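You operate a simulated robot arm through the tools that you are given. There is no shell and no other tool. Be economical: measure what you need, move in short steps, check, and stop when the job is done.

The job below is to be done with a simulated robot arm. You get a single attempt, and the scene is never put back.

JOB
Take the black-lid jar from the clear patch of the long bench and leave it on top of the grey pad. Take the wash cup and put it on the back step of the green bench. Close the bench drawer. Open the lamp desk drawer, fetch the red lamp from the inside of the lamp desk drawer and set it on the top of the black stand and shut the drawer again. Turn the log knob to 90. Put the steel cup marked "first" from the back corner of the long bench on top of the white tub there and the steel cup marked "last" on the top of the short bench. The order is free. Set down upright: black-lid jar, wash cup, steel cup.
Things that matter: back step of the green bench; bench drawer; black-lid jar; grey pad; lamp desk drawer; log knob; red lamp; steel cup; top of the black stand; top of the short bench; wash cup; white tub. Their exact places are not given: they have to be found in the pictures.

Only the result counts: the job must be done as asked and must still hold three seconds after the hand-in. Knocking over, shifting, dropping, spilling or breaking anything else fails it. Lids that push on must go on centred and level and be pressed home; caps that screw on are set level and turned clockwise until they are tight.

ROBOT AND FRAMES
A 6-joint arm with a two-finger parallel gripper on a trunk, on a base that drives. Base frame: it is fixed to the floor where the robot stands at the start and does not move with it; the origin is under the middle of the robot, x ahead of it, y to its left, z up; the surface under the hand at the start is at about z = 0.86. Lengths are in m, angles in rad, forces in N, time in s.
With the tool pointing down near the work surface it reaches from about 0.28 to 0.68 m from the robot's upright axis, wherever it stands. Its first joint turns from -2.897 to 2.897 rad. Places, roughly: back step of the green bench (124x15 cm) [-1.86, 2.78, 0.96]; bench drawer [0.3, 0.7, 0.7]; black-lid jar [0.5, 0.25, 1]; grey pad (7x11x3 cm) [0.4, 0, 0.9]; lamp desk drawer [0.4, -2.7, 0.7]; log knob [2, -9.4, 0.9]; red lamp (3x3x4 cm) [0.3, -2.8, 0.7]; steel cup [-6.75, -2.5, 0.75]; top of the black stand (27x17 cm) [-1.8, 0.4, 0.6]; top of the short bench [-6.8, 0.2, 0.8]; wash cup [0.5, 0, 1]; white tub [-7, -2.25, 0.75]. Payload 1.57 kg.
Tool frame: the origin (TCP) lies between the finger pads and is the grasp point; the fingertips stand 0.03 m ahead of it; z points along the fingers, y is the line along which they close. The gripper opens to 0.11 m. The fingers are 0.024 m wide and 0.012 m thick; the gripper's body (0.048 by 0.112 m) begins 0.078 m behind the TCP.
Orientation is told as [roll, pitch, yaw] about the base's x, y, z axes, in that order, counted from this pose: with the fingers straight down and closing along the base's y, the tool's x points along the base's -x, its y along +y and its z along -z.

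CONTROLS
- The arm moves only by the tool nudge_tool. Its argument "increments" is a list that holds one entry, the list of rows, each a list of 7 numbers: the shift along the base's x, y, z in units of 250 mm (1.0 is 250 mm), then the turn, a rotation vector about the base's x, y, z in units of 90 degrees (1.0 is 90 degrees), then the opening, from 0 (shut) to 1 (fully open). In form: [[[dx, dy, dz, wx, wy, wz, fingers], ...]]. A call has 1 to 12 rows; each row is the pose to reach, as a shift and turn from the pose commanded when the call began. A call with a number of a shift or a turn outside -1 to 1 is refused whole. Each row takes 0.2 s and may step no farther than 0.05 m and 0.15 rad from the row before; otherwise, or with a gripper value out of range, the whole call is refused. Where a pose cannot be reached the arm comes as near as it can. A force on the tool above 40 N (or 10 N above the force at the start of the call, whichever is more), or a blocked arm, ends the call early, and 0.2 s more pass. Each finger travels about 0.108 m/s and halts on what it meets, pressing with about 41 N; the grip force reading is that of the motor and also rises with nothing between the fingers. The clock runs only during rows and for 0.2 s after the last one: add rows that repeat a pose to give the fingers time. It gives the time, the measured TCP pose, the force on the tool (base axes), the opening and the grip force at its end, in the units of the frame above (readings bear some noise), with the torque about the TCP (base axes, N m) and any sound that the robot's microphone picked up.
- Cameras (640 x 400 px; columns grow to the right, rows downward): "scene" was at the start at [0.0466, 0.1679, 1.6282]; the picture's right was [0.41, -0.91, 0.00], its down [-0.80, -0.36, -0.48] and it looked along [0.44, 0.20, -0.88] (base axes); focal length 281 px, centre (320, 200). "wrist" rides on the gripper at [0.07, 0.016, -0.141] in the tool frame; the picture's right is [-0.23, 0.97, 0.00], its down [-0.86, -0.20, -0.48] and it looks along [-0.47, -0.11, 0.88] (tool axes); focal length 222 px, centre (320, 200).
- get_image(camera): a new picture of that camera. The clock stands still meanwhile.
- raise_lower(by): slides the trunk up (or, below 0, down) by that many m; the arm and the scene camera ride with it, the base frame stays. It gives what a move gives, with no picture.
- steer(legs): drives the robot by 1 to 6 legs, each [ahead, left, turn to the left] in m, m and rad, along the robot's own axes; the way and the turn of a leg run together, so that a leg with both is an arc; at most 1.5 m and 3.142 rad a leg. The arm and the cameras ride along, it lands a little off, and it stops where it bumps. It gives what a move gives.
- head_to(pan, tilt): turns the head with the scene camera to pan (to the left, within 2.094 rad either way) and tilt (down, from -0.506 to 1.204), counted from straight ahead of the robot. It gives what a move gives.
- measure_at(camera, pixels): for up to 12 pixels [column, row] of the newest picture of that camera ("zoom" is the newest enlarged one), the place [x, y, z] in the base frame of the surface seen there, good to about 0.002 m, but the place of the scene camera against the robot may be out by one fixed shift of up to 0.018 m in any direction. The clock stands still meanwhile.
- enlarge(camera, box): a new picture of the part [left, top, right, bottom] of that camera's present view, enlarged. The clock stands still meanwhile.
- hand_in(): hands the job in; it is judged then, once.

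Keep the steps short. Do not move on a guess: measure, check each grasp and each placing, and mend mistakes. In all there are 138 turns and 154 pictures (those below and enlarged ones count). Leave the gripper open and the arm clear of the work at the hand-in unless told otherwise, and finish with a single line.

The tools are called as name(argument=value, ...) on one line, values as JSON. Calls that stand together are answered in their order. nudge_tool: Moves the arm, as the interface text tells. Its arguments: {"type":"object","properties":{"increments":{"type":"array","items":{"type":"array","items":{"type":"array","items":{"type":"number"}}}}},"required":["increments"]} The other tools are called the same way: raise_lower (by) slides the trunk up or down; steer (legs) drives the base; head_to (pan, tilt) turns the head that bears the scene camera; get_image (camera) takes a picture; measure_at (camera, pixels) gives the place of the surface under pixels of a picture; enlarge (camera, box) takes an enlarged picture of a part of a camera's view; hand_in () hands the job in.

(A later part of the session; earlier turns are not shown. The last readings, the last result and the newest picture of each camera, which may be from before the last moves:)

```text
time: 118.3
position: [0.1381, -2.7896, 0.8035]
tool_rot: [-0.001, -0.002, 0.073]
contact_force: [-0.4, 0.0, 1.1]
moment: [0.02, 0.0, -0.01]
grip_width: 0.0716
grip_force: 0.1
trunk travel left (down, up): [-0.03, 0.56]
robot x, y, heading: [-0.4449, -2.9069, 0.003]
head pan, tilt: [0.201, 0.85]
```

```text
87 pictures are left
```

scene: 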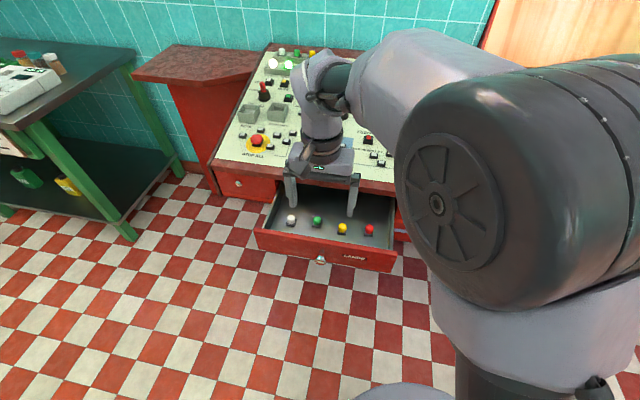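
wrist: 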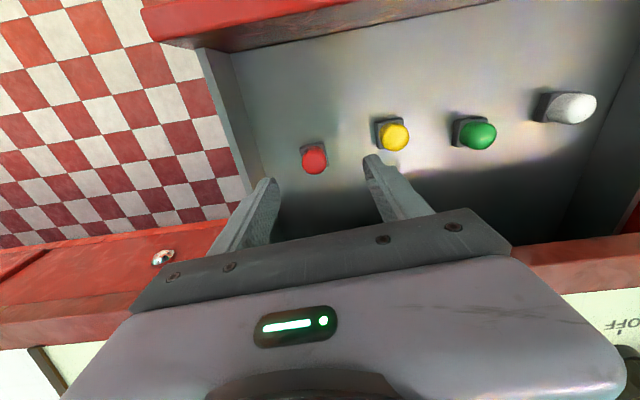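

The lamp is 7 mm toward -y of my axis. I'll correct, narrow the jaw to 0.06, go down and grip.

nudge_tool(increments=[[[-0.004, -0.028, 0, 0, 0, 0, 0.55], [-0.004, -0.028, -0.1, 0, 0, 0, 0.55], [-0.004, -0.028, -0.2, 0, 0, 0, 0.55], [-0.004, -0.028, -0.282, 0, 0, 0, 0.55], [-0.004, -0.028, -0.282, 0, 0, 0, 0.55], [-0.004, -0.028, -0.282, 0, 0, 0, 0.3], [-0.004, -0.028, -0.282, 0, 0, 0, 0.1], [-0.004, -0.028, -0.282, 0, 0, 0, 0.1], [-0.004, -0.028, -0.282, 0, 0, 0, 0.1]]])

get_image(camera="wrist")

```text
time: 120.3
position: [0.1392, -2.7992, 0.7303]
tool_rot: [-0.002, -0.001, 0.071]
contact_force: [0.2, 0.3, 0.6]
moment: [0.01, 0.01, -0.04]
grip_width: 0.0265
grip_force: 37.5
trunk travel left (down, up): [-0.03, 0.56]
robot x, y, heading: [-0.4431, -2.9043, 0.002]
head pan, tilt: [0.201, 0.85]
```

```text
86 pictures are left
```

wrist: 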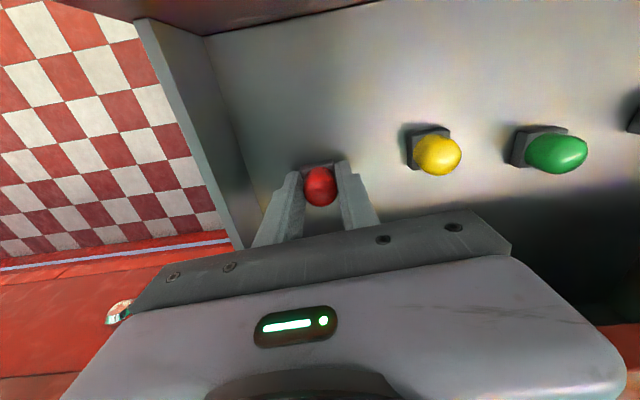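

Lamp gripped (0.0265), with its foot about 0.032 below the TCP. I'll lift it out and bring it back over the panel.

nudge_tool(increments=[[[0, 0, 0.08, 0, 0, 0, 0.1], [0, 0, 0.25, 0, 0, 0, 0.1], [0, 0, 0.43, 0, 0, 0, 0.1], [0, 0, 0.6, 0, 0, 0, 0.1], [-0.05, 0, 0.78, 0, 0, 0, 0.1], [-0.2, 0, 0.88, 0, 0, 0, 0.1], [-0.38, 0, 0.9, 0, 0, 0, 0.1], [-0.55, 0, 0.9, 0, 0, 0, 0.1], [-0.7, 0, 0.9, 0, 0, 0, 0.1]]])

get_image(camera="wrist")

get_image(camera="scene")

```text
time: 122.3
position: [-0.0368, -2.8021, 0.9558]
tool_rot: [0.0, -0.001, 0.072]
contact_force: [-0.1, 1.0, -0.6]
moment: [0.01, -0.02, 0.01]
grip_width: 0.0267
grip_force: 37.6
trunk travel left (down, up): [-0.03, 0.56]
robot x, y, heading: [-0.4465, -2.9028, 0.002]
head pan, tilt: [0.201, 0.85]
```

```text
85 pictures are left
```

wrist: 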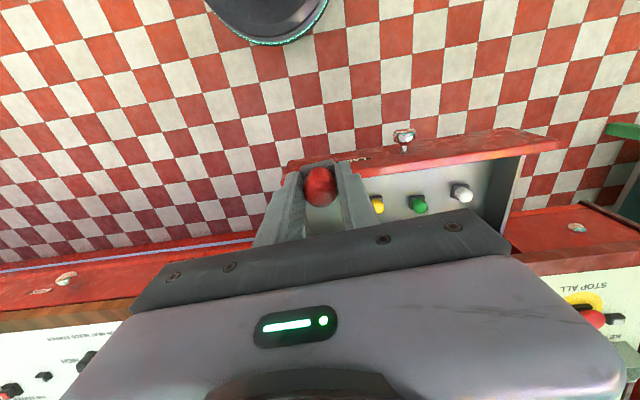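

```text
84 pictures are left
```

scene: 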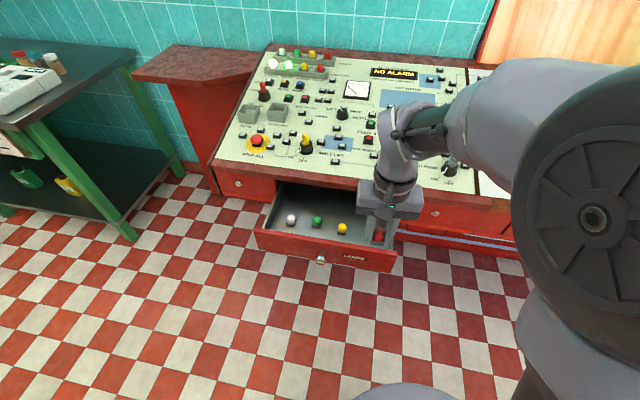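

The lamp is in hand and the other three are undisturbed. I'll drive to around (-0.75,-0.5), turn toward the black stand and look.

steer(legs=[[-0.3, 0, 0], [0, 1.5, 0], [0, 0.9, 0], [0, 0, 2.3]])

head_to(pan=0.2, tilt=0.6)

get_image(camera="scene")

```text
time: 141.5
position: [-1.1581, -0.2258, 0.9559]
tool_rot: [0.0, -0.002, 2.437]
contact_force: [-0.3, 0.2, -0.4]
moment: [0.01, -0.04, 0.04]
grip_width: 0.0266
grip_force: 37.8
trunk travel left (down, up): [-0.03, 0.56]
robot x, y, heading: [-0.7912, -0.4399, 2.372]
head pan, tilt: [0.201, 0.85]
```

```text
time: 142.3
position: [-1.1579, -0.2259, 0.9561]
tool_rot: [0.0, -0.003, 2.436]
contact_force: [-1.1, -0.1, 0.3]
moment: [0.01, 0.04, 0.0]
grip_width: 0.0266
grip_force: 37.7
trunk travel left (down, up): [-0.03, 0.56]
robot x, y, heading: [-0.7894, -0.438, 2.368]
head pan, tilt: [0.201, 0.6]
```

```text
83 pictures are left
```

scene: 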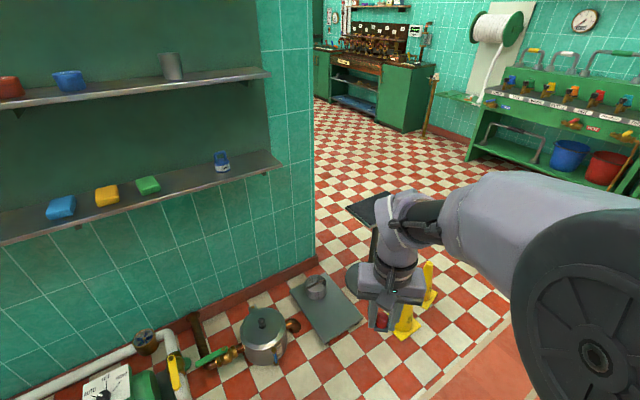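

measure_at(camera="scene", pixels=[[362, 205], [350, 210], [385, 197], [365, 225], [408, 325], [428, 268], [430, 300], [325, 305], [360, 318], [265, 340], [400, 338], [310, 255]])

enlarge(camera="scene", box=[280, 170, 460, 350])

```text
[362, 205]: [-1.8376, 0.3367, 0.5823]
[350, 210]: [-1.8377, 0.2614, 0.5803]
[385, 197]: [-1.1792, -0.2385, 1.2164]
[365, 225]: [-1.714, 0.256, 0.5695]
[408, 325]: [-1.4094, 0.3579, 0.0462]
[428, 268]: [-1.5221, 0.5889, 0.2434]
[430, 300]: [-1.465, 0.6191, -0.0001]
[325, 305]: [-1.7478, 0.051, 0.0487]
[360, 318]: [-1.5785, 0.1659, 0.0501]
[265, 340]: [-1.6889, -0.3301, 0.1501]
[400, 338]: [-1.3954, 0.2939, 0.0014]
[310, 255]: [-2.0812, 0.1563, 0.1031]
```

```text
2.22 times, centred on (370, 260) of scene
```

zoom: 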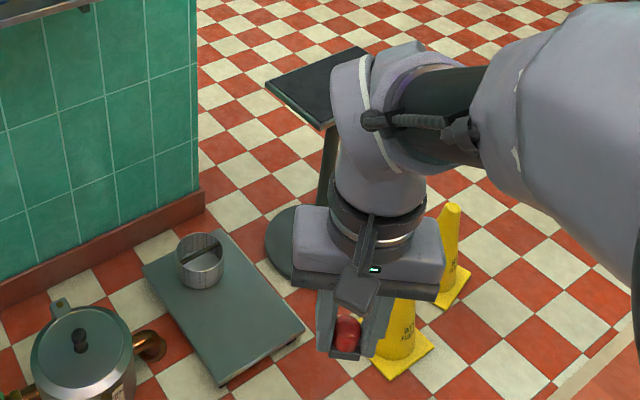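

Stand top is near (-1.8,0.4), z≈0.59. Cones stand to its east and a scale to its south, so I'll come from the north: turn to face -y, back up to y≈1.2, then sidestep to x≈-1.8.

steer(legs=[[0, 0, 2.34], [-0.85, 0, 0], [-0.85, 0, 0], [0, -1.0, 0]])

head_to(pan=0.35, tilt=0.8)

get_image(camera="scene")

get_image(camera="wrist")

```text
time: 161.3
position: [-1.6406, 0.9231, 0.9566]
tool_rot: [0.0, -0.002, -1.556]
contact_force: [0.2, 0.3, 0.1]
moment: [-0.01, -0.03, 0.0]
grip_width: 0.0267
grip_force: 37.7
trunk travel left (down, up): [-0.03, 0.56]
robot x, y, heading: [-1.7177, 1.3339, -1.627]
head pan, tilt: [0.201, 0.6]
```

```text
time: 162.0
position: [-1.6399, 0.9221, 0.9557]
tool_rot: [0.0, -0.001, -1.554]
contact_force: [0.1, -0.4, -0.1]
moment: [0.01, -0.05, -0.02]
grip_width: 0.0266
grip_force: 37.6
trunk travel left (down, up): [-0.03, 0.56]
robot x, y, heading: [-1.7217, 1.3417, -1.622]
head pan, tilt: [0.351, 0.799]
```

```text
81 pictures are left
```

scene: 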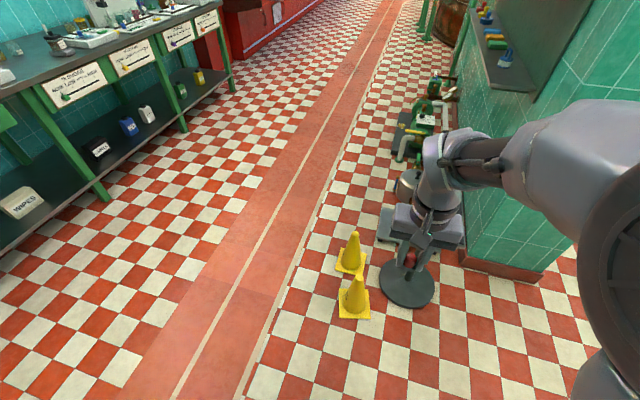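

```text
80 pictures are left
```

wrist: 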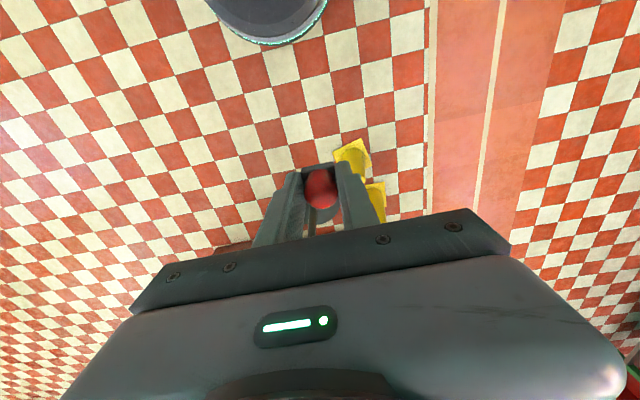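

I'll shift right and ahead so the stand shows left of the arm.

steer(legs=[[0.33, -0.3, 0.05]])

head_to(pan=0.45, tilt=1.0)

get_image(camera="scene")

get_image(camera="wrist")

```text
time: 164.7
position: [-1.9412, 0.6122, 0.9551]
tool_rot: [0.001, -0.003, -1.52]
contact_force: [0.6, -0.6, -0.5]
moment: [0.01, -0.01, 0.0]
grip_width: 0.0267
grip_force: 37.4
trunk travel left (down, up): [-0.03, 0.56]
robot x, y, heading: [-2.0355, 1.0193, -1.588]
head pan, tilt: [0.351, 0.799]
```

```text
time: 165.5
position: [-1.9411, 0.6116, 0.9564]
tool_rot: [0.0, -0.001, -1.521]
contact_force: [0.3, 0.0, -0.3]
moment: [0.0, -0.01, 0.0]
grip_width: 0.0268
grip_force: 37.4
trunk travel left (down, up): [-0.03, 0.56]
robot x, y, heading: [-2.0362, 1.0201, -1.592]
head pan, tilt: [0.45, 1.0]
```

```text
79 pictures are left
```

scene: 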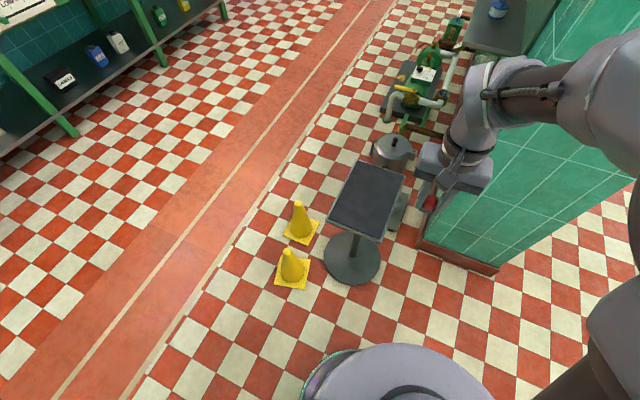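

```text
78 pictures are left
```

wrist: 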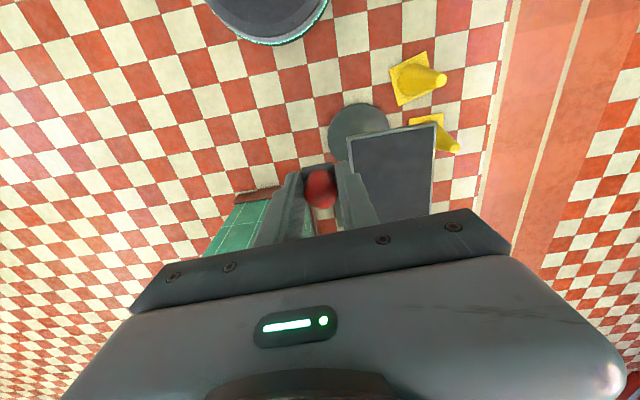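

measure_at(camera="wrist", pixels=[[350, 142], [433, 126], [390, 160], [426, 212], [390, 200], [370, 180], [425, 180]])

measure_at(camera="scene", pixels=[[331, 222], [378, 238], [403, 178], [360, 164], [366, 200]])

```text
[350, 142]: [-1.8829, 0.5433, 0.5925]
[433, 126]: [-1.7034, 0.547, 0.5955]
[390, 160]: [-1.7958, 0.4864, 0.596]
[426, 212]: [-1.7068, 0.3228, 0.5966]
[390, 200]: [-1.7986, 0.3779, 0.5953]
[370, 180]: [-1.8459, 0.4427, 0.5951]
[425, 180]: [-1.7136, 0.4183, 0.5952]
```

```text
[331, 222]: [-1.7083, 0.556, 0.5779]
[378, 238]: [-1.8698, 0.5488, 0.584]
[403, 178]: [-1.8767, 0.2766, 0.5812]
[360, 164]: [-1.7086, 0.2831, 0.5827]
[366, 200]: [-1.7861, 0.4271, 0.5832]
```

The stand top spans x -1.885 to -1.703, y 0.28 to 0.55, z 0.5955. I'll carry the lamp over its middle, then lower.

nudge_tool(increments=[[[0.1, -0.12, 0, 0, 0, 0, 0.1], [0.2, -0.24, 0, 0, 0, 0, 0.1], [0.3, -0.37, 0, 0, 0, 0, 0.1], [0.4, -0.5, 0, 0, 0, 0, 0.1], [0.5, -0.62, 0, 0, 0, 0, 0.1], [0.584, -0.726, 0, 0, 0, 0, 0.1], [0.584, -0.726, -0.2, 0, 0, 0, 0.1], [0.584, -0.726, -0.4, 0, 0, 0, 0.1], [0.584, -0.726, -0.6, 0, 0, 0, 0.1], [0.584, -0.726, -0.8, 0, 0, 0, 0.1], [0.584, -0.726, -1, 0, 0, 0, 0.1], [0.584, -0.726, -1, 0, 0, 0, 0.1]]])

get_image(camera="wrist")

```text
time: 168.1
position: [-1.7959, 0.4319, 0.7036]
tool_rot: [0.001, -0.002, -1.521]
contact_force: [-0.1, -0.3, 0.3]
moment: [0.03, 0.01, -0.04]
grip_width: 0.0269
grip_force: 37.1
trunk travel left (down, up): [-0.03, 0.56]
robot x, y, heading: [-2.0374, 1.0241, -1.583]
head pan, tilt: [0.45, 1.0]
```

```text
77 pictures are left
```

wrist: 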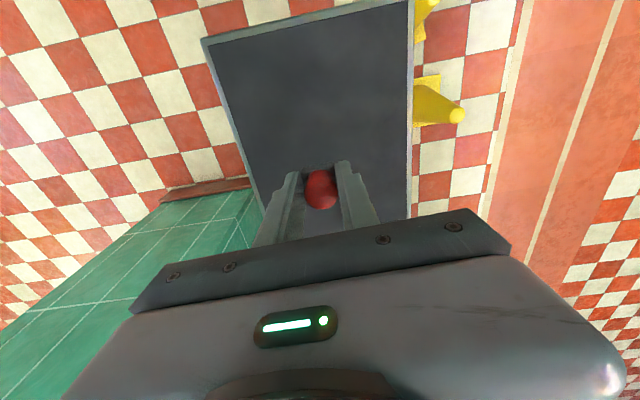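

nudge_tool(increments=[[[0, 0, -0.15, 0, 0, 0, 0.1], [0, 0, -0.27, 0, 0, 0, 0.1], [0, 0, -0.296, 0, 0, 0, 0.1], [0, 0, -0.304, 0, 0, 0, 0.1], [0, 0, -0.308, 0, 0, 0, 0.1], [0, 0, -0.308, 0, 0, 0, 0.1]]])

```text
time: 169.5
position: [-1.7948, 0.4302, 0.629]
tool_rot: [-0.001, -0.002, -1.52]
contact_force: [0.2, 0.5, -0.5]
moment: [0.0, 0.01, 0.02]
grip_width: 0.0266
grip_force: 37.7
trunk travel left (down, up): [-0.03, 0.56]
robot x, y, heading: [-2.0374, 1.0233, -1.588]
head pan, tilt: [0.45, 1.0]
```

No contact yet. I'll lower by millimetres.

nudge_tool(increments=[[[0, 0, -0.006, 0, 0, 0, 0.1], [0, 0, -0.012, 0, 0, 0, 0.1], [0, 0, -0.012, 0, 0, 0, 0.1]]])

```text
time: 170.3
position: [-1.7945, 0.4298, 0.6278]
tool_rot: [0.002, -0.005, -1.52]
contact_force: [1.4, 0.7, 22.4]
moment: [-0.03, -0.03, -0.02]
grip_width: 0.0268
grip_force: 37.9
trunk travel left (down, up): [-0.03, 0.56]
robot x, y, heading: [-2.0313, 1.0208, -1.593]
head pan, tilt: [0.45, 1.0]
```

The lamp is down (22 N). I'll release and rise.

nudge_tool(increments=[[[0, 0, 0.006, 0, 0, 0, 0.15], [0, 0, 0.006, 0, 0, 0, 0.35], [0, 0, 0.006, 0, 0, 0, 0.6], [0, 0, 0.006, 0, 0, 0, 0.6], [0, 0, 0.12, 0, 0, 0, 0.6], [0, 0, 0.3, 0, 0, 0, 0.6], [0, 0, 0.5, 0, 0, 0, 0.6], [0, 0, 0.7, 0, 0, 0, 0.6], [0, 0, 0.9, 0, 0, 0, 0.6]]])

get_image(camera="wrist")

```text
time: 172.3
position: [-1.7937, 0.4307, 0.8506]
tool_rot: [0.0, -0.003, -1.52]
contact_force: [-0.6, -0.1, 0.9]
moment: [0.01, 0.01, -0.03]
grip_width: 0.0658
grip_force: 0.2
trunk travel left (down, up): [-0.03, 0.56]
robot x, y, heading: [-2.0376, 1.0226, -1.59]
head pan, tilt: [0.45, 1.0]
```

```text
76 pictures are left
```

wrist: 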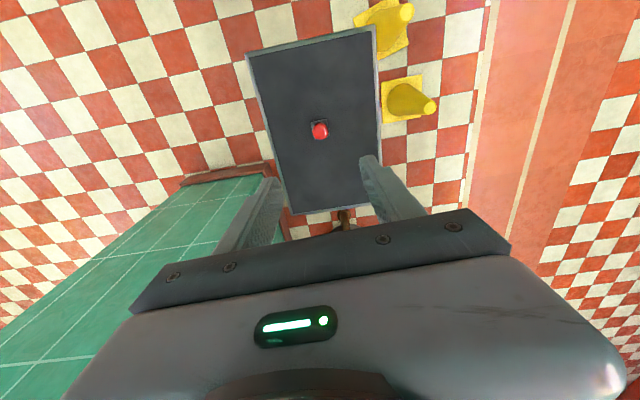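

The red lamp stands on the black stand. Next I'll tuck the arm and turn west towards the steel cups, then look.

nudge_tool(increments=[[[0, 0.1, 0.15, 0, 0, 0, 0.3], [-0.1, 0.25, 0.3, 0, 0, 0, 0], [-0.25, 0.35, 0.35, 0, 0, 0, 0], [-0.4, 0.45, 0.4, 0, 0, 0, 0], [-0.55, 0.55, 0.45, 0, 0, 0, 0], [-0.7, 0.65, 0.5, 0, 0, 0, 0], [-0.85, 0.72, 0.5, 0, 0, 0, 0], [-0.95, 0.75, 0.5, 0, 0, 0, 0]]])

steer(legs=[[0, 0, -1.55]])

head_to(pan=0.5, tilt=0.3)

get_image(camera="scene")

```text
refused: row 2 steps farther than a row can; nothing moved
```

```text
time: 176.4
position: [-2.6197, 0.763, 0.8502]
tool_rot: [0.0, -0.001, -3.058]
contact_force: [0.0, 0.1, 0.0]
moment: [-0.06, -0.01, -0.02]
grip_width: 0.0658
grip_force: 0.1
trunk travel left (down, up): [-0.03, 0.56]
robot x, y, heading: [-2.0342, 1.0199, -3.13]
head pan, tilt: [0.45, 1.0]
```

```text
time: 177.5
position: [-2.6193, 0.7621, 0.8496]
tool_rot: [-0.001, -0.001, -3.058]
contact_force: [-0.4, -0.2, -0.4]
moment: [0.0, 0.0, 0.02]
grip_width: 0.0664
grip_force: 0.0
trunk travel left (down, up): [-0.03, 0.56]
robot x, y, heading: [-2.0359, 1.0229, -3.127]
head pan, tilt: [0.499, 0.3]
```

```text
75 pictures are left
```

scene: 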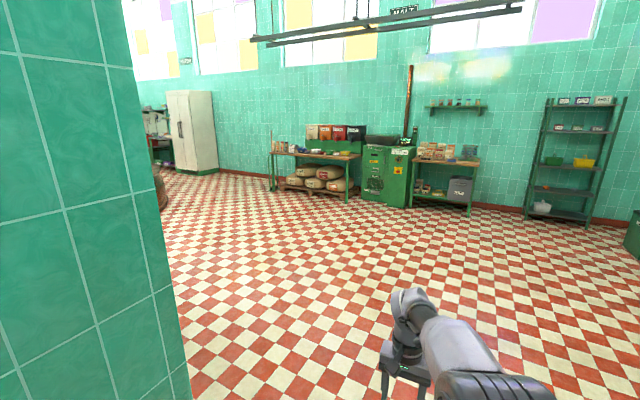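

The arm swung clear. Ahead west are two benches against the far wall with a green mill between. I'll zoom and measure.

enlarge(camera="scene", box=[130, 80, 500, 230])

measure_at(camera="scene", pixels=[[280, 153], [320, 156], [350, 158], [425, 163], [455, 165], [475, 168], [315, 150], [420, 250], [250, 250], [180, 170]])

```text
1.73 times, centred on (315, 155) of scene
```

zoom: 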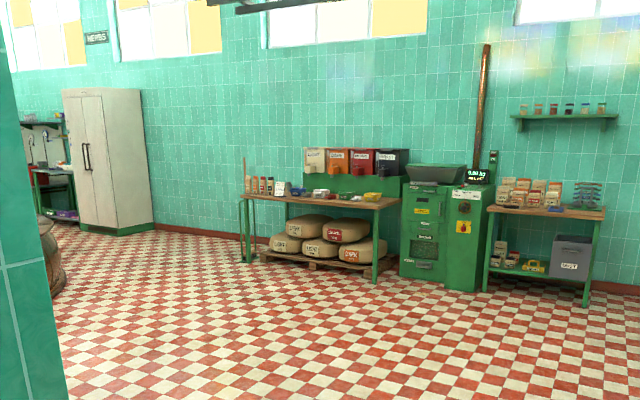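

```text
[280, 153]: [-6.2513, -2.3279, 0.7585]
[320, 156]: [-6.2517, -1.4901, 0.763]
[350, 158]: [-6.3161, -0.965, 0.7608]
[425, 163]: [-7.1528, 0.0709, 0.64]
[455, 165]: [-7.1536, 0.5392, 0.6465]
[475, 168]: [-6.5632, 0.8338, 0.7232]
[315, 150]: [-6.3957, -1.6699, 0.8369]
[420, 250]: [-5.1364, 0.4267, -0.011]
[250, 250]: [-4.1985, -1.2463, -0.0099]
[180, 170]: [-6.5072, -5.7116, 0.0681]
```

The long bench's front edge is at x≈-6.25, y from about -2.4 to -0.95, z 0.76. The short bench is near y 0–0.85. I'll tuck the arm, then drive west 3 m.

nudge_tool(increments=[[[0.1, 0.14, 0.06, 0, 0, 0, 0.3], [0.2, 0.28, 0.12, 0, 0, 0, 0], [0.3, 0.42, 0.18, 0, 0, 0, 0], [0.4, 0.56, 0.24, 0, 0, 0, 0], [0.5, 0.7, 0.3, 0, 0, 0, 0], [0.6, 0.84, 0.36, 0, 0, 0, 0], [0.66, 0.98, 0.4, 0, 0, 0, 0]]])

steer(legs=[[1.5, 0, 0], [1.5, 0, 0], [0, 1.5, 0], [0, 1.2, 0]])

head_to(pan=0.4, tilt=0.45)

get_image(camera="scene")

```text
time: 179.1
position: [-2.4546, 1.0085, 0.952]
tool_rot: [0.0, -0.003, -3.059]
contact_force: [0.2, 0.5, -0.7]
moment: [-0.04, -0.03, 0.04]
grip_width: 0.0
grip_force: 21.4
trunk travel left (down, up): [-0.03, 0.56]
robot x, y, heading: [-2.0327, 1.0227, -3.13]
head pan, tilt: [0.499, 0.3]
```

```text
time: 206.4
position: [-5.3787, -1.7035, 0.9528]
tool_rot: [-0.001, -0.003, -2.996]
contact_force: [-0.3, -0.7, -0.7]
moment: [0.02, 0.01, -0.02]
grip_width: 0.0001
grip_force: 21.3
trunk travel left (down, up): [-0.03, 0.56]
robot x, y, heading: [-4.9587, -1.6632, -3.063]
head pan, tilt: [0.499, 0.3]
```

```text
time: 207.1
position: [-5.3786, -1.7033, 0.9528]
tool_rot: [0.0, -0.004, -2.997]
contact_force: [0.4, -0.4, 0.0]
moment: [-0.02, 0.01, 0.02]
grip_width: 0.0001
grip_force: 20.8
trunk travel left (down, up): [-0.03, 0.56]
robot x, y, heading: [-4.9647, -1.6619, -3.068]
head pan, tilt: [0.4, 0.45]
```

```text
73 pictures are left
```

scene: 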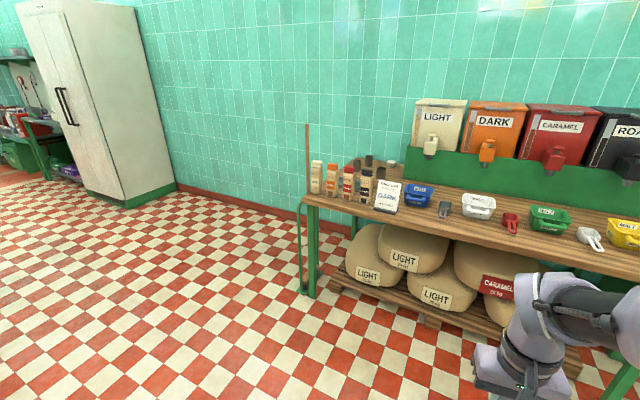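

I'll come closer to the bench's left end and zoom in on the corner.

steer(legs=[[0.5, 0.6, -0.07]])

head_to(pan=0.15, tilt=0.55)

get_image(camera="scene")

enlarge(camera="scene", box=[180, 100, 420, 260])

```text
time: 211.3
position: [-5.8539, -2.3007, 0.9536]
tool_rot: [0.0, -0.004, -3.062]
contact_force: [-0.3, -0.4, -0.4]
moment: [-0.06, 0.0, 0.0]
grip_width: 0.0
grip_force: 20.6
trunk travel left (down, up): [-0.03, 0.56]
robot x, y, heading: [-5.4296, -2.2868, -3.134]
head pan, tilt: [0.4, 0.45]
```

```text
time: 212.1
position: [-5.8531, -2.3004, 0.9521]
tool_rot: [0.0, -0.002, -3.063]
contact_force: [0.0, 0.8, -0.2]
moment: [0.01, 0.01, -0.02]
grip_width: 0.0
grip_force: 21.0
trunk travel left (down, up): [-0.03, 0.56]
robot x, y, heading: [-5.4347, -2.286, -3.13]
head pan, tilt: [0.15, 0.55]
```

```text
72 pictures are left
```

scene: 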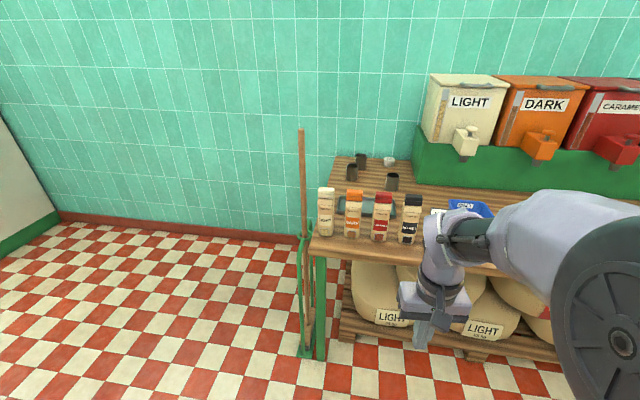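

```text
2.50 times, centred on (300, 180) of scene
```

zoom: 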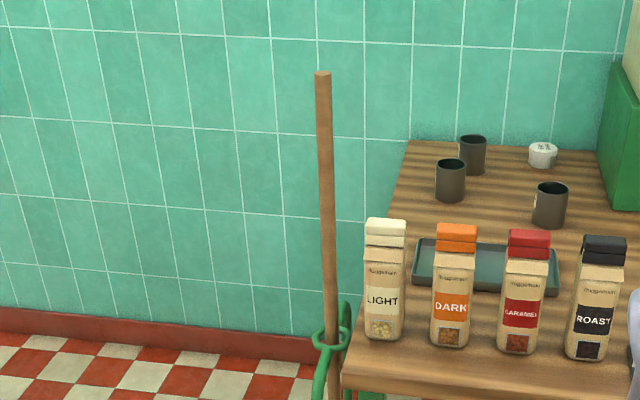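

Three steel cups and a small white tub stand in the back corner. I'll zoom in on them and measure.

enlarge(camera="scene", box=[335, 140, 415, 200])

measure_at(camera="zoom", pixels=[[215, 170], [135, 250], [460, 330], [430, 165], [440, 200], [460, 290], [140, 225], [217, 135], [300, 200], [100, 350], [60, 200]])

```text
6.67 times, centred on (375, 170) of scene
```

zoom: 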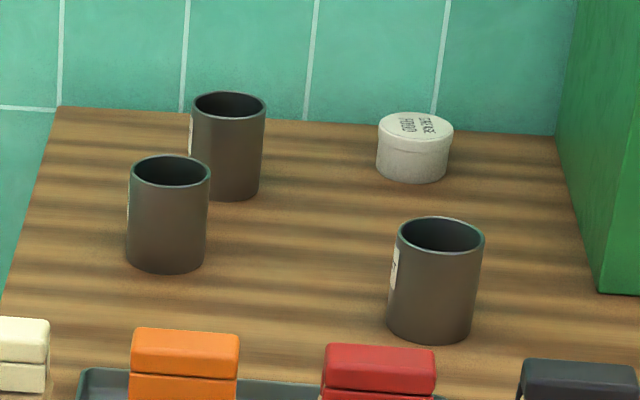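

```text
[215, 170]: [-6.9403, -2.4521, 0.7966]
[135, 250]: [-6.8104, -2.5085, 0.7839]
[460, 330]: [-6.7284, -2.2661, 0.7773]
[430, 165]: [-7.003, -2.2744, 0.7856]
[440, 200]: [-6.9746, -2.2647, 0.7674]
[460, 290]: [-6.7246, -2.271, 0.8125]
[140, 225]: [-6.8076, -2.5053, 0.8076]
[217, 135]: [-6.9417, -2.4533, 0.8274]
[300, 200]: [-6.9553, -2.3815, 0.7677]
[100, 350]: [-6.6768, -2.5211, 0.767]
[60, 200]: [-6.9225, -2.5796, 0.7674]
```

The cups are too deep to reach from the front (x≈-6.75 to -6.97). The bench's left end is free, so I'll go around and work facing +y, where the labels also face.

steer(legs=[[0, 1.1, 0], [0, 0, -1.578], [0, 1.15, 0]])

head_to(pan=0.1, tilt=0.6)

get_image(camera="scene")

```text
time: 226.9
position: [-6.5778, -2.9321, 0.9529]
tool_rot: [-0.002, 0.0, 1.618]
contact_force: [-0.2, 0.2, 0.2]
moment: [0.0, 0.03, -0.02]
grip_width: 0.0
grip_force: 21.7
trunk travel left (down, up): [-0.03, 0.56]
robot x, y, heading: [-6.5767, -3.3533, 1.539]
head pan, tilt: [0.15, 0.55]
```

```text
time: 227.5
position: [-6.5788, -2.933, 0.9517]
tool_rot: [-0.002, -0.002, 1.616]
contact_force: [0.8, -0.6, 0.1]
moment: [0.03, -0.03, 0.03]
grip_width: 0.0002
grip_force: 21.2
trunk travel left (down, up): [-0.03, 0.56]
robot x, y, heading: [-6.5791, -3.3531, 1.542]
head pan, tilt: [0.099, 0.6]
```

```text
69 pictures are left
```

scene: 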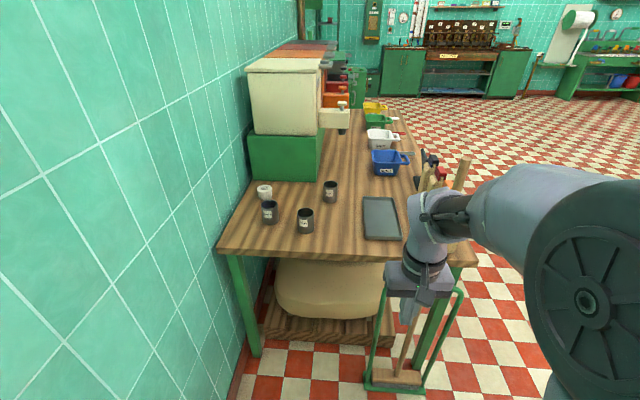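

enlarge(camera="scene", box=[245, 170, 355, 240])

measure_at(camera="scene", pixels=[[305, 225], [269, 215], [329, 195], [264, 190], [300, 240], [220, 245], [395, 385], [370, 350], [365, 385], [385, 258], [300, 330], [455, 290]])

```text
5.71 times, centred on (300, 205) of scene
```

zoom: 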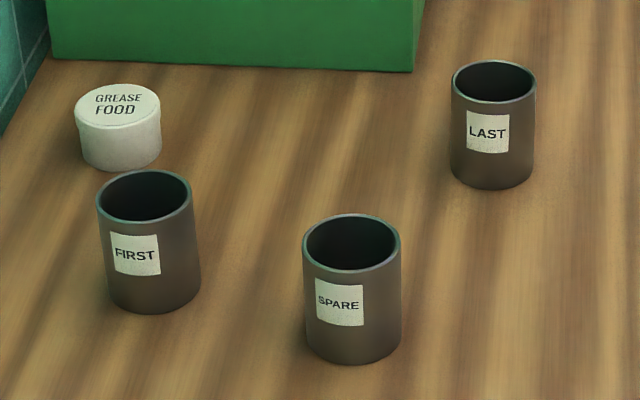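

```text
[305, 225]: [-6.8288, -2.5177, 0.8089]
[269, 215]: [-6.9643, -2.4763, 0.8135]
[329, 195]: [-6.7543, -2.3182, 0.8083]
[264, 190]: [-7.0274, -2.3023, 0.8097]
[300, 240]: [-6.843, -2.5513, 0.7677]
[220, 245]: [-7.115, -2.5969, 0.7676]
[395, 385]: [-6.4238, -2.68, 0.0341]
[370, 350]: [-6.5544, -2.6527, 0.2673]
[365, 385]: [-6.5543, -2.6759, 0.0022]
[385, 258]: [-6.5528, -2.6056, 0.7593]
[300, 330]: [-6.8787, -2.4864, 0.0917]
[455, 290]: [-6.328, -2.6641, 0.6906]
```

FIRST is the cup at about (-6.97,-2.45), LAST is at (-6.755,-2.29) and SPARE must stay. The tub reads GREASE FOOD. A broom holder stands at x>-6.555. I'll raise the trunk, sidestep left to x≈-6.83, and drive to y≈-2.85.

raise_lower(by=0.12)

measure_at(camera="scene", pixels=[[150, 250], [200, 300], [180, 380], [285, 130], [300, 65], [340, 120]])

steer(legs=[[0, 0.25, 0.03]])

```text
time: 229.0
position: [-6.5787, -2.9322, 1.0726]
tool_rot: [0.002, -0.001, 1.616]
contact_force: [0.3, -0.1, 0.5]
moment: [-0.01, 0.0, -0.01]
grip_width: 0.0
grip_force: 21.0
trunk travel left (down, up): [-0.15, 0.44]
robot x, y, heading: [-6.5766, -3.3557, 1.547]
head pan, tilt: [0.099, 0.6]
```

```text
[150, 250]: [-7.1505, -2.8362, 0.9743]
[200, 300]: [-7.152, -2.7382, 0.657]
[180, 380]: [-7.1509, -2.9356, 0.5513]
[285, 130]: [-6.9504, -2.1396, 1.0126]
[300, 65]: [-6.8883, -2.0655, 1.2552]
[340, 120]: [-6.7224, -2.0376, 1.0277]
```

```text
time: 230.8
position: [-6.8428, -2.9301, 1.0733]
tool_rot: [-0.001, -0.001, 1.651]
contact_force: [0.1, 0.5, 0.6]
moment: [-0.03, -0.04, 0.0]
grip_width: 0.0
grip_force: 21.2
trunk travel left (down, up): [-0.15, 0.44]
robot x, y, heading: [-6.8295, -3.3523, 1.58]
head pan, tilt: [0.099, 0.6]
```

steer(legs=[[0.5, 0, -0.01]])

nudge_tool(increments=[[[-0.1, -0.1, 0.1, 0, 0, -0.02, 1], [-0.2, -0.2, 0.15, 0, 0, -0.04, 1], [-0.3, -0.3, 0.2, 0, 0, -0.04, 1], [-0.4, -0.36, 0.2, 0, 0, -0.04, 1], [-0.4, -0.36, 0.2, 0, 0, -0.04, 1]]])

get_image(camera="wrist")

head_to(pan=0.3, tilt=0.85)

get_image(camera="scene")

```text
time: 233.8
position: [-6.843, -2.4284, 1.0726]
tool_rot: [0.0, -0.002, 1.644]
contact_force: [-0.2, 0.9, 0.2]
moment: [0.0, 0.0, -0.01]
grip_width: 0.0001
grip_force: 21.3
trunk travel left (down, up): [-0.15, 0.44]
robot x, y, heading: [-6.8353, -2.8489, 1.567]
head pan, tilt: [0.099, 0.6]
```

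```text
time: 235.0
position: [-6.9412, -2.5175, 1.1271]
tool_rot: [0.0, -0.001, 1.582]
contact_force: [-0.2, 0.4, -0.3]
moment: [0.01, 0.02, 0.01]
grip_width: 0.1098
grip_force: 0.1
trunk travel left (down, up): [-0.15, 0.44]
robot x, y, heading: [-6.8354, -2.8484, 1.573]
head pan, tilt: [0.099, 0.6]
```

```text
67 pictures are left
```

wrist: 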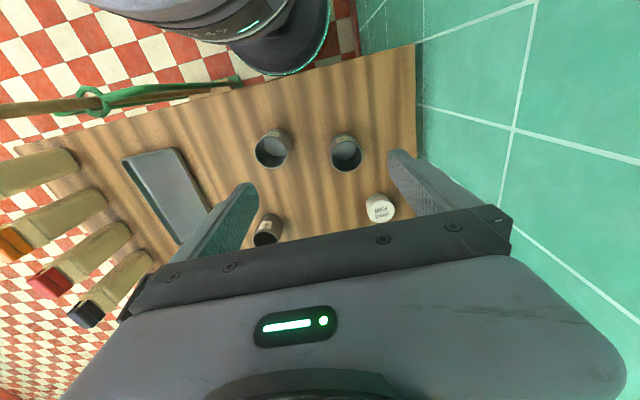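

```text
time: 235.7
position: [-6.9395, -2.5189, 1.125]
tool_rot: [-0.001, 0.001, 1.582]
contact_force: [0.9, 0.9, -0.1]
moment: [0.02, 0.0, -0.03]
grip_width: 0.1101
grip_force: 0.2
trunk travel left (down, up): [-0.15, 0.44]
robot x, y, heading: [-6.8332, -2.8486, 1.578]
head pan, tilt: [0.3, 0.85]
```

```text
66 pictures are left
```

scene: 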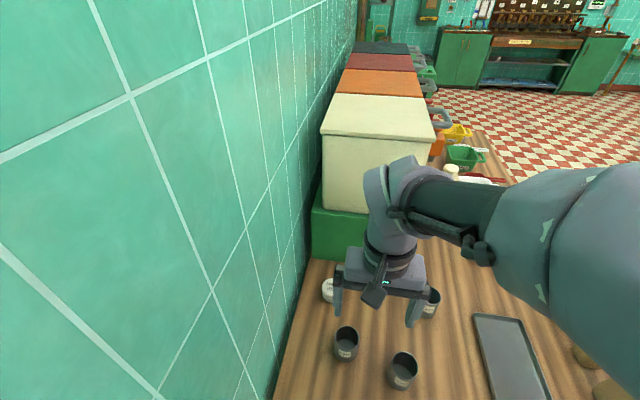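

enlarge(camera="wrist", box=[240, 115, 410, 255])

measure_at(camera="zoom", pixels=[[255, 98], [250, 60], [254, 157], [225, 115], [302, 110], [253, 120], [368, 270], [340, 240], [400, 280], [362, 300], [330, 130], [360, 215]])

```text
2.86 times, centred on (325, 185) of wrist
```

zoom: 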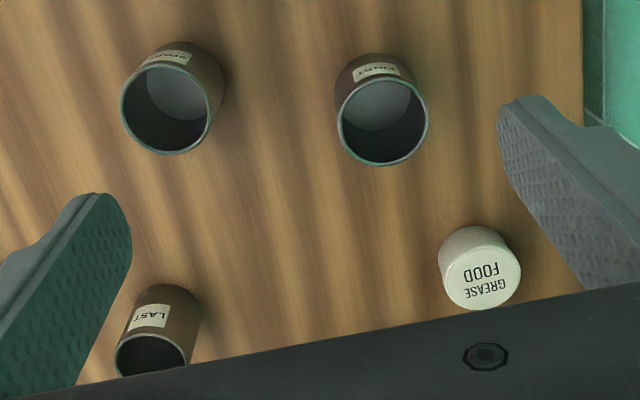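

```text
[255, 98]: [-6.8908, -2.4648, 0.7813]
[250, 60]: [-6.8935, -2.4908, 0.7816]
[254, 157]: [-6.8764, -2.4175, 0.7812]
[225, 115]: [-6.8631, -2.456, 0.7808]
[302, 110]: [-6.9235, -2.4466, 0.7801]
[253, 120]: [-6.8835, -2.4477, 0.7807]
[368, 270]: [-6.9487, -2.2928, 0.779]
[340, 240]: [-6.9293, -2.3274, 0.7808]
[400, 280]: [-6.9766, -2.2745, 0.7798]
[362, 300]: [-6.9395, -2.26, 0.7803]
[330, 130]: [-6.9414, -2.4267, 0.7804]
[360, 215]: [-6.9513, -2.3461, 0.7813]
```

measure_at(camera="zoom", pixels=[[340, 115], [426, 118], [383, 164], [382, 81], [376, 105], [482, 278], [446, 272], [519, 275], [485, 307], [478, 250], [150, 317], [166, 151]])

```text
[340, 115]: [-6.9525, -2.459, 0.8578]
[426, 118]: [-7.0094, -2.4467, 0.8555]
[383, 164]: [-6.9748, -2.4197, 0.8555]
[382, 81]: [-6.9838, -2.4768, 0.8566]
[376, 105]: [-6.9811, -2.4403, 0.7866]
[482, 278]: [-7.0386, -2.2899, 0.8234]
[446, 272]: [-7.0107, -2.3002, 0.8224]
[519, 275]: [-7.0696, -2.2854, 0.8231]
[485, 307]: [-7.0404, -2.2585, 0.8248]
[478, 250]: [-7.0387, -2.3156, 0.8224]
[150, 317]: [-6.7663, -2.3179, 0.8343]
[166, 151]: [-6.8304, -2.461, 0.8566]
```

FIRST: rim centre (-6.980,-2.450), top 0.857, bench 0.7805. Tub: lid centre (-7.040,-2.289), top 0.823, diameter about 0.058 (same as the cup). I'll go above FIRST.

nudge_tool(increments=[[[-0.08, 0.14, -0.1, 0, 0, 0, 0.9], [-0.162, 0.276, -0.2, 0, 0, 0, 0.9], [-0.162, 0.276, -0.38, 0, 0, 0, 0.9], [-0.162, 0.276, -0.56, 0, 0, 0, 0.9], [-0.162, 0.276, -0.74, 0, 0, 0, 0.9], [-0.162, 0.276, -0.84, 0, 0, 0, 0.9], [-0.162, 0.276, -0.84, 0, 0, 0, 0.9]]])

get_image(camera="wrist")

```text
time: 237.3
position: [-6.9821, -2.4468, 0.9121]
tool_rot: [0.001, -0.003, 1.582]
contact_force: [-0.1, -0.5, 0.2]
moment: [0.0, -0.01, 0.01]
grip_width: 0.0993
grip_force: 0.1
trunk travel left (down, up): [-0.15, 0.44]
robot x, y, heading: [-6.8333, -2.8451, 1.574]
head pan, tilt: [0.3, 0.85]
```

```text
64 pictures are left
```

wrist: 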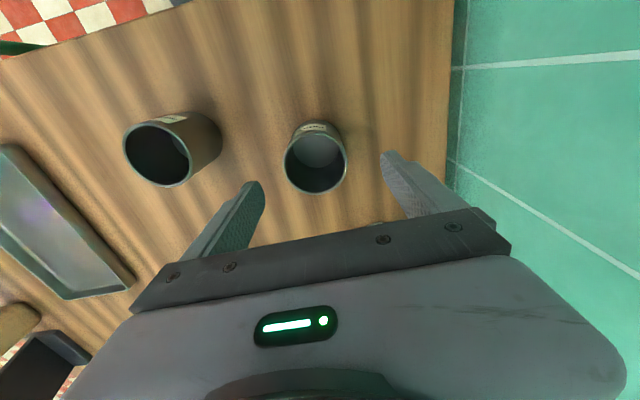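

Centred within 4 mm. I'll correct, lower to TCP 0.826 and close.

nudge_tool(increments=[[[0.01, -0.01, -0.12, 0, 0, 0, 0.9], [0.01, -0.01, -0.24, 0, 0, 0, 0.9], [0.01, -0.01, -0.344, 0, 0, 0, 0.9], [0.01, -0.01, -0.344, 0, 0, 0, 0.7], [0.01, -0.01, -0.344, 0, 0, 0, 0.6], [0.01, -0.01, -0.344, 0, 0, 0, 0.5], [0.01, -0.01, -0.344, 0, 0, 0, 0.4], [0.01, -0.01, -0.344, 0, 0, 0, 0.4], [0.01, -0.01, -0.344, 0, 0, 0, 0.4]]])

get_image(camera="wrist")

```text
time: 239.3
position: [-6.9799, -2.451, 0.827]
tool_rot: [0.001, 0.0, 1.58]
contact_force: [-0.3, 0.1, -0.1]
moment: [0.0, 0.01, 0.02]
grip_width: 0.0601
grip_force: 41.0
trunk travel left (down, up): [-0.15, 0.44]
robot x, y, heading: [-6.8306, -2.8505, 1.57]
head pan, tilt: [0.3, 0.85]
```

```text
63 pictures are left
```

wrist: 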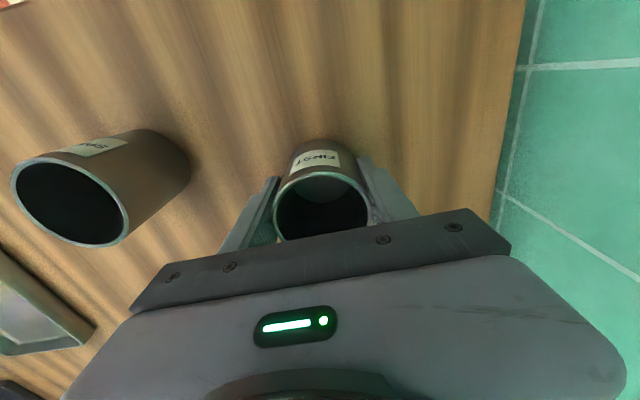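

Gripped (0.060). I'll lift 0.1 m and measure the rim against the tool axis before stacking.

nudge_tool(increments=[[[0, 0, 0.08, 0, 0, 0, 0.4], [0, 0, 0.2, 0, 0, 0, 0.4], [0, 0, 0.32, 0, 0, 0, 0.4], [0, 0, 0.4, 0, 0, 0, 0.4], [0, 0, 0.4, 0, 0, 0, 0.4]]])

enlarge(camera="wrist", box=[250, 125, 410, 250])

measure_at(camera="wrist", pixels=[[276, 213], [369, 206], [320, 176], [310, 174], [330, 175], [320, 157], [305, 241], [290, 190], [345, 185]])

```text
time: 240.5
position: [-6.9809, -2.4523, 0.9262]
tool_rot: [0.0, -0.002, 1.581]
contact_force: [-0.1, -0.2, -0.8]
moment: [-0.01, 0.01, -0.01]
grip_width: 0.06
grip_force: 41.6
trunk travel left (down, up): [-0.15, 0.44]
robot x, y, heading: [-6.8304, -2.8468, 1.575]
head pan, tilt: [0.3, 0.85]
```

```text
3.20 times, centred on (330, 188) of wrist
```

zoom: 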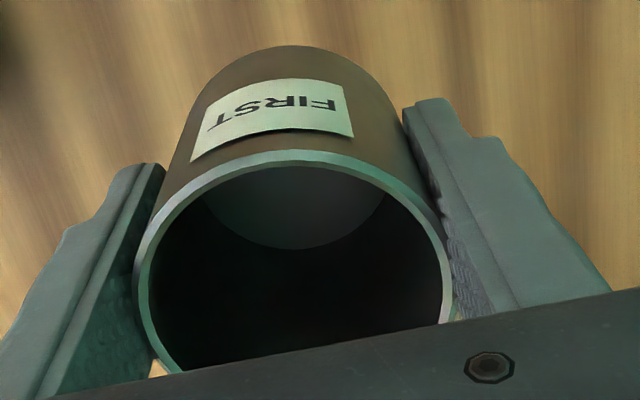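

```text
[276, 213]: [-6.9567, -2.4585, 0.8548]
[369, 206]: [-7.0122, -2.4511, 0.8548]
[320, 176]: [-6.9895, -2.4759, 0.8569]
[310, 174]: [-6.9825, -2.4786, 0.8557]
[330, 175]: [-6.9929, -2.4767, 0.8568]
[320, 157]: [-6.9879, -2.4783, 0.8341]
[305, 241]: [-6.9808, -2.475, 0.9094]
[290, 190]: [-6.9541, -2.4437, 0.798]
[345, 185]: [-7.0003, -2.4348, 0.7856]
```

The cup is centred on the tool to about 2 mm. I'll carry it over the tub at (-7.040,-2.290), cup foot still 5 cm above.

nudge_tool(increments=[[[-0.06, 0.16, 0, 0, 0, 0, 0.4], [-0.12, 0.32, 0, 0, 0, 0, 0.4], [-0.18, 0.48, 0, 0, 0, 0, 0.4], [-0.24, 0.646, 0, 0, 0, 0, 0.4], [-0.24, 0.646, 0, 0, 0, 0, 0.4]]])

get_image(camera="wrist")

get_image(camera="scene")

enlarge(camera="scene", box=[290, 220, 400, 330])

```text
time: 241.7
position: [-7.0377, -2.2902, 0.9289]
tool_rot: [0.0, -0.001, 1.582]
contact_force: [-0.1, -0.3, -1.6]
moment: [-0.04, 0.02, -0.02]
grip_width: 0.0599
grip_force: 40.9
trunk travel left (down, up): [-0.15, 0.44]
robot x, y, heading: [-6.8318, -2.8519, 1.573]
head pan, tilt: [0.3, 0.85]
```

```text
61 pictures are left
```

wrist: 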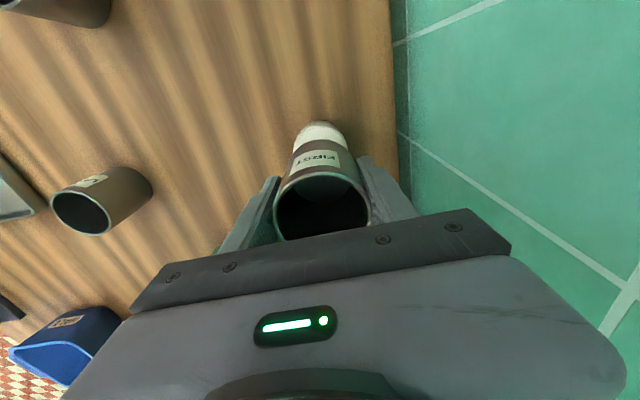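

```text
60 pictures are left
```

scene: 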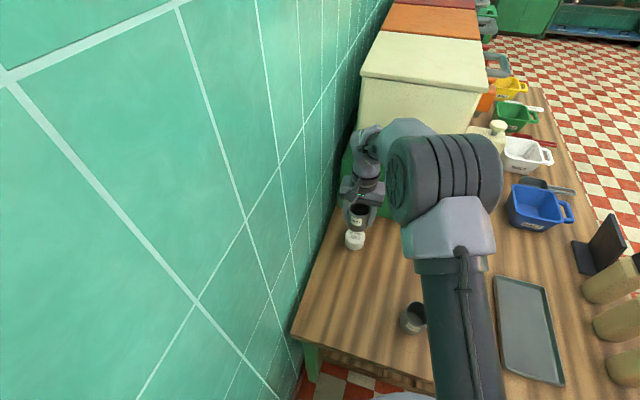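

```text
3.64 times, centred on (345, 275) of scene
```

zoom: 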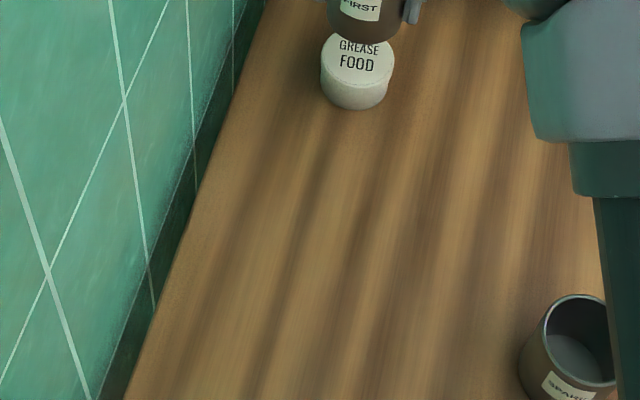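

I'll check the alignment of tub and cup in the wrist view.

enlarge(camera="wrist", box=[270, 110, 370, 180])

measure_at(camera="wrist", pixels=[[320, 131], [321, 134], [296, 142], [299, 138], [344, 142], [342, 136], [320, 127], [320, 138], [310, 132], [332, 131]])

```text
5.71 times, centred on (320, 145) of wrist
```

zoom: 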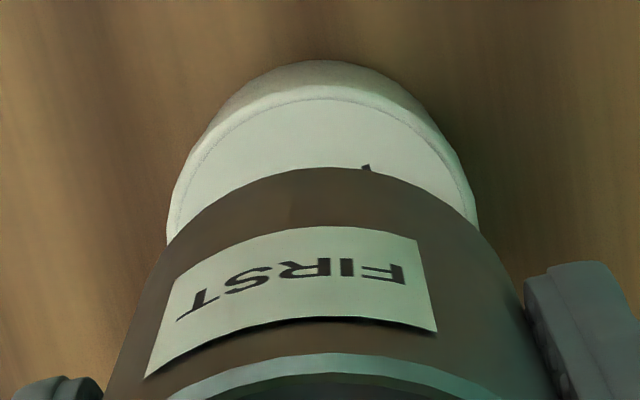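

```text
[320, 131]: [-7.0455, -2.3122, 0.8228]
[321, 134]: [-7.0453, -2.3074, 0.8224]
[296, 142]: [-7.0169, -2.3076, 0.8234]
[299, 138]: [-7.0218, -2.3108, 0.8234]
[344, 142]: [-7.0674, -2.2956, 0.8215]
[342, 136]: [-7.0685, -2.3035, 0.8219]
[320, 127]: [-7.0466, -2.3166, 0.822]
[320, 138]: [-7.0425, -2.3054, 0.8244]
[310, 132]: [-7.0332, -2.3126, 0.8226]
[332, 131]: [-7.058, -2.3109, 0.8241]
```

Lid centre and cup axis coincide to about 2 mm. I'll lower to just above contact, then creep.

nudge_tool(increments=[[[0, 0.003, -0.12, 0, 0, 0, 0.4], [0, 0.003, -0.2, 0, 0, 0, 0.4], [0, 0.003, -0.218, 0, 0, 0, 0.4], [0, 0.003, -0.222, 0, 0, 0, 0.4], [0, 0.003, -0.222, 0, 0, 0, 0.4]]])

nudge_tool(increments=[[[0, 0, -0.006, 0, 0, 0, 0.4], [0, 0, -0.01, 0, 0, 0, 0.4], [0, 0, -0.01, 0, 0, 0, 0.4]]])

```text
time: 242.9
position: [-7.0408, -2.2908, 0.8699]
tool_rot: [0.001, -0.003, 1.581]
contact_force: [0.2, -0.5, -1.1]
moment: [0.01, 0.02, 0.0]
grip_width: 0.06
grip_force: 40.9
trunk travel left (down, up): [-0.15, 0.44]
robot x, y, heading: [-6.8321, -2.849, 1.572]
head pan, tilt: [0.3, 0.85]
```

```text
time: 243.7
position: [-7.0408, -2.2891, 0.8684]
tool_rot: [0.001, -0.001, 1.581]
contact_force: [-0.2, -0.1, 0.0]
moment: [0.04, -0.04, 0.02]
grip_width: 0.0598
grip_force: 40.9
trunk travel left (down, up): [-0.15, 0.44]
robot x, y, heading: [-6.8323, -2.8504, 1.572]
head pan, tilt: [0.3, 0.85]
```

Force rose to about zero, so light contact is beginning. I'll go one more millimetre or so.

nudge_tool(increments=[[[0, 0, -0.004, 0, 0, 0, 0.4], [0, 0, -0.006, 0, 0, 0, 0.4], [0, 0, -0.006, 0, 0, 0, 0.4]]])

```text
time: 244.5
position: [-7.0416, -2.29, 0.8685]
tool_rot: [0.0, -0.004, 1.581]
contact_force: [4.5, 2.4, 12.6]
moment: [0.06, -0.29, 0.04]
grip_width: 0.0599
grip_force: 41.8
trunk travel left (down, up): [-0.15, 0.44]
robot x, y, heading: [-6.8343, -2.8489, 1.573]
head pan, tilt: [0.3, 0.85]
```

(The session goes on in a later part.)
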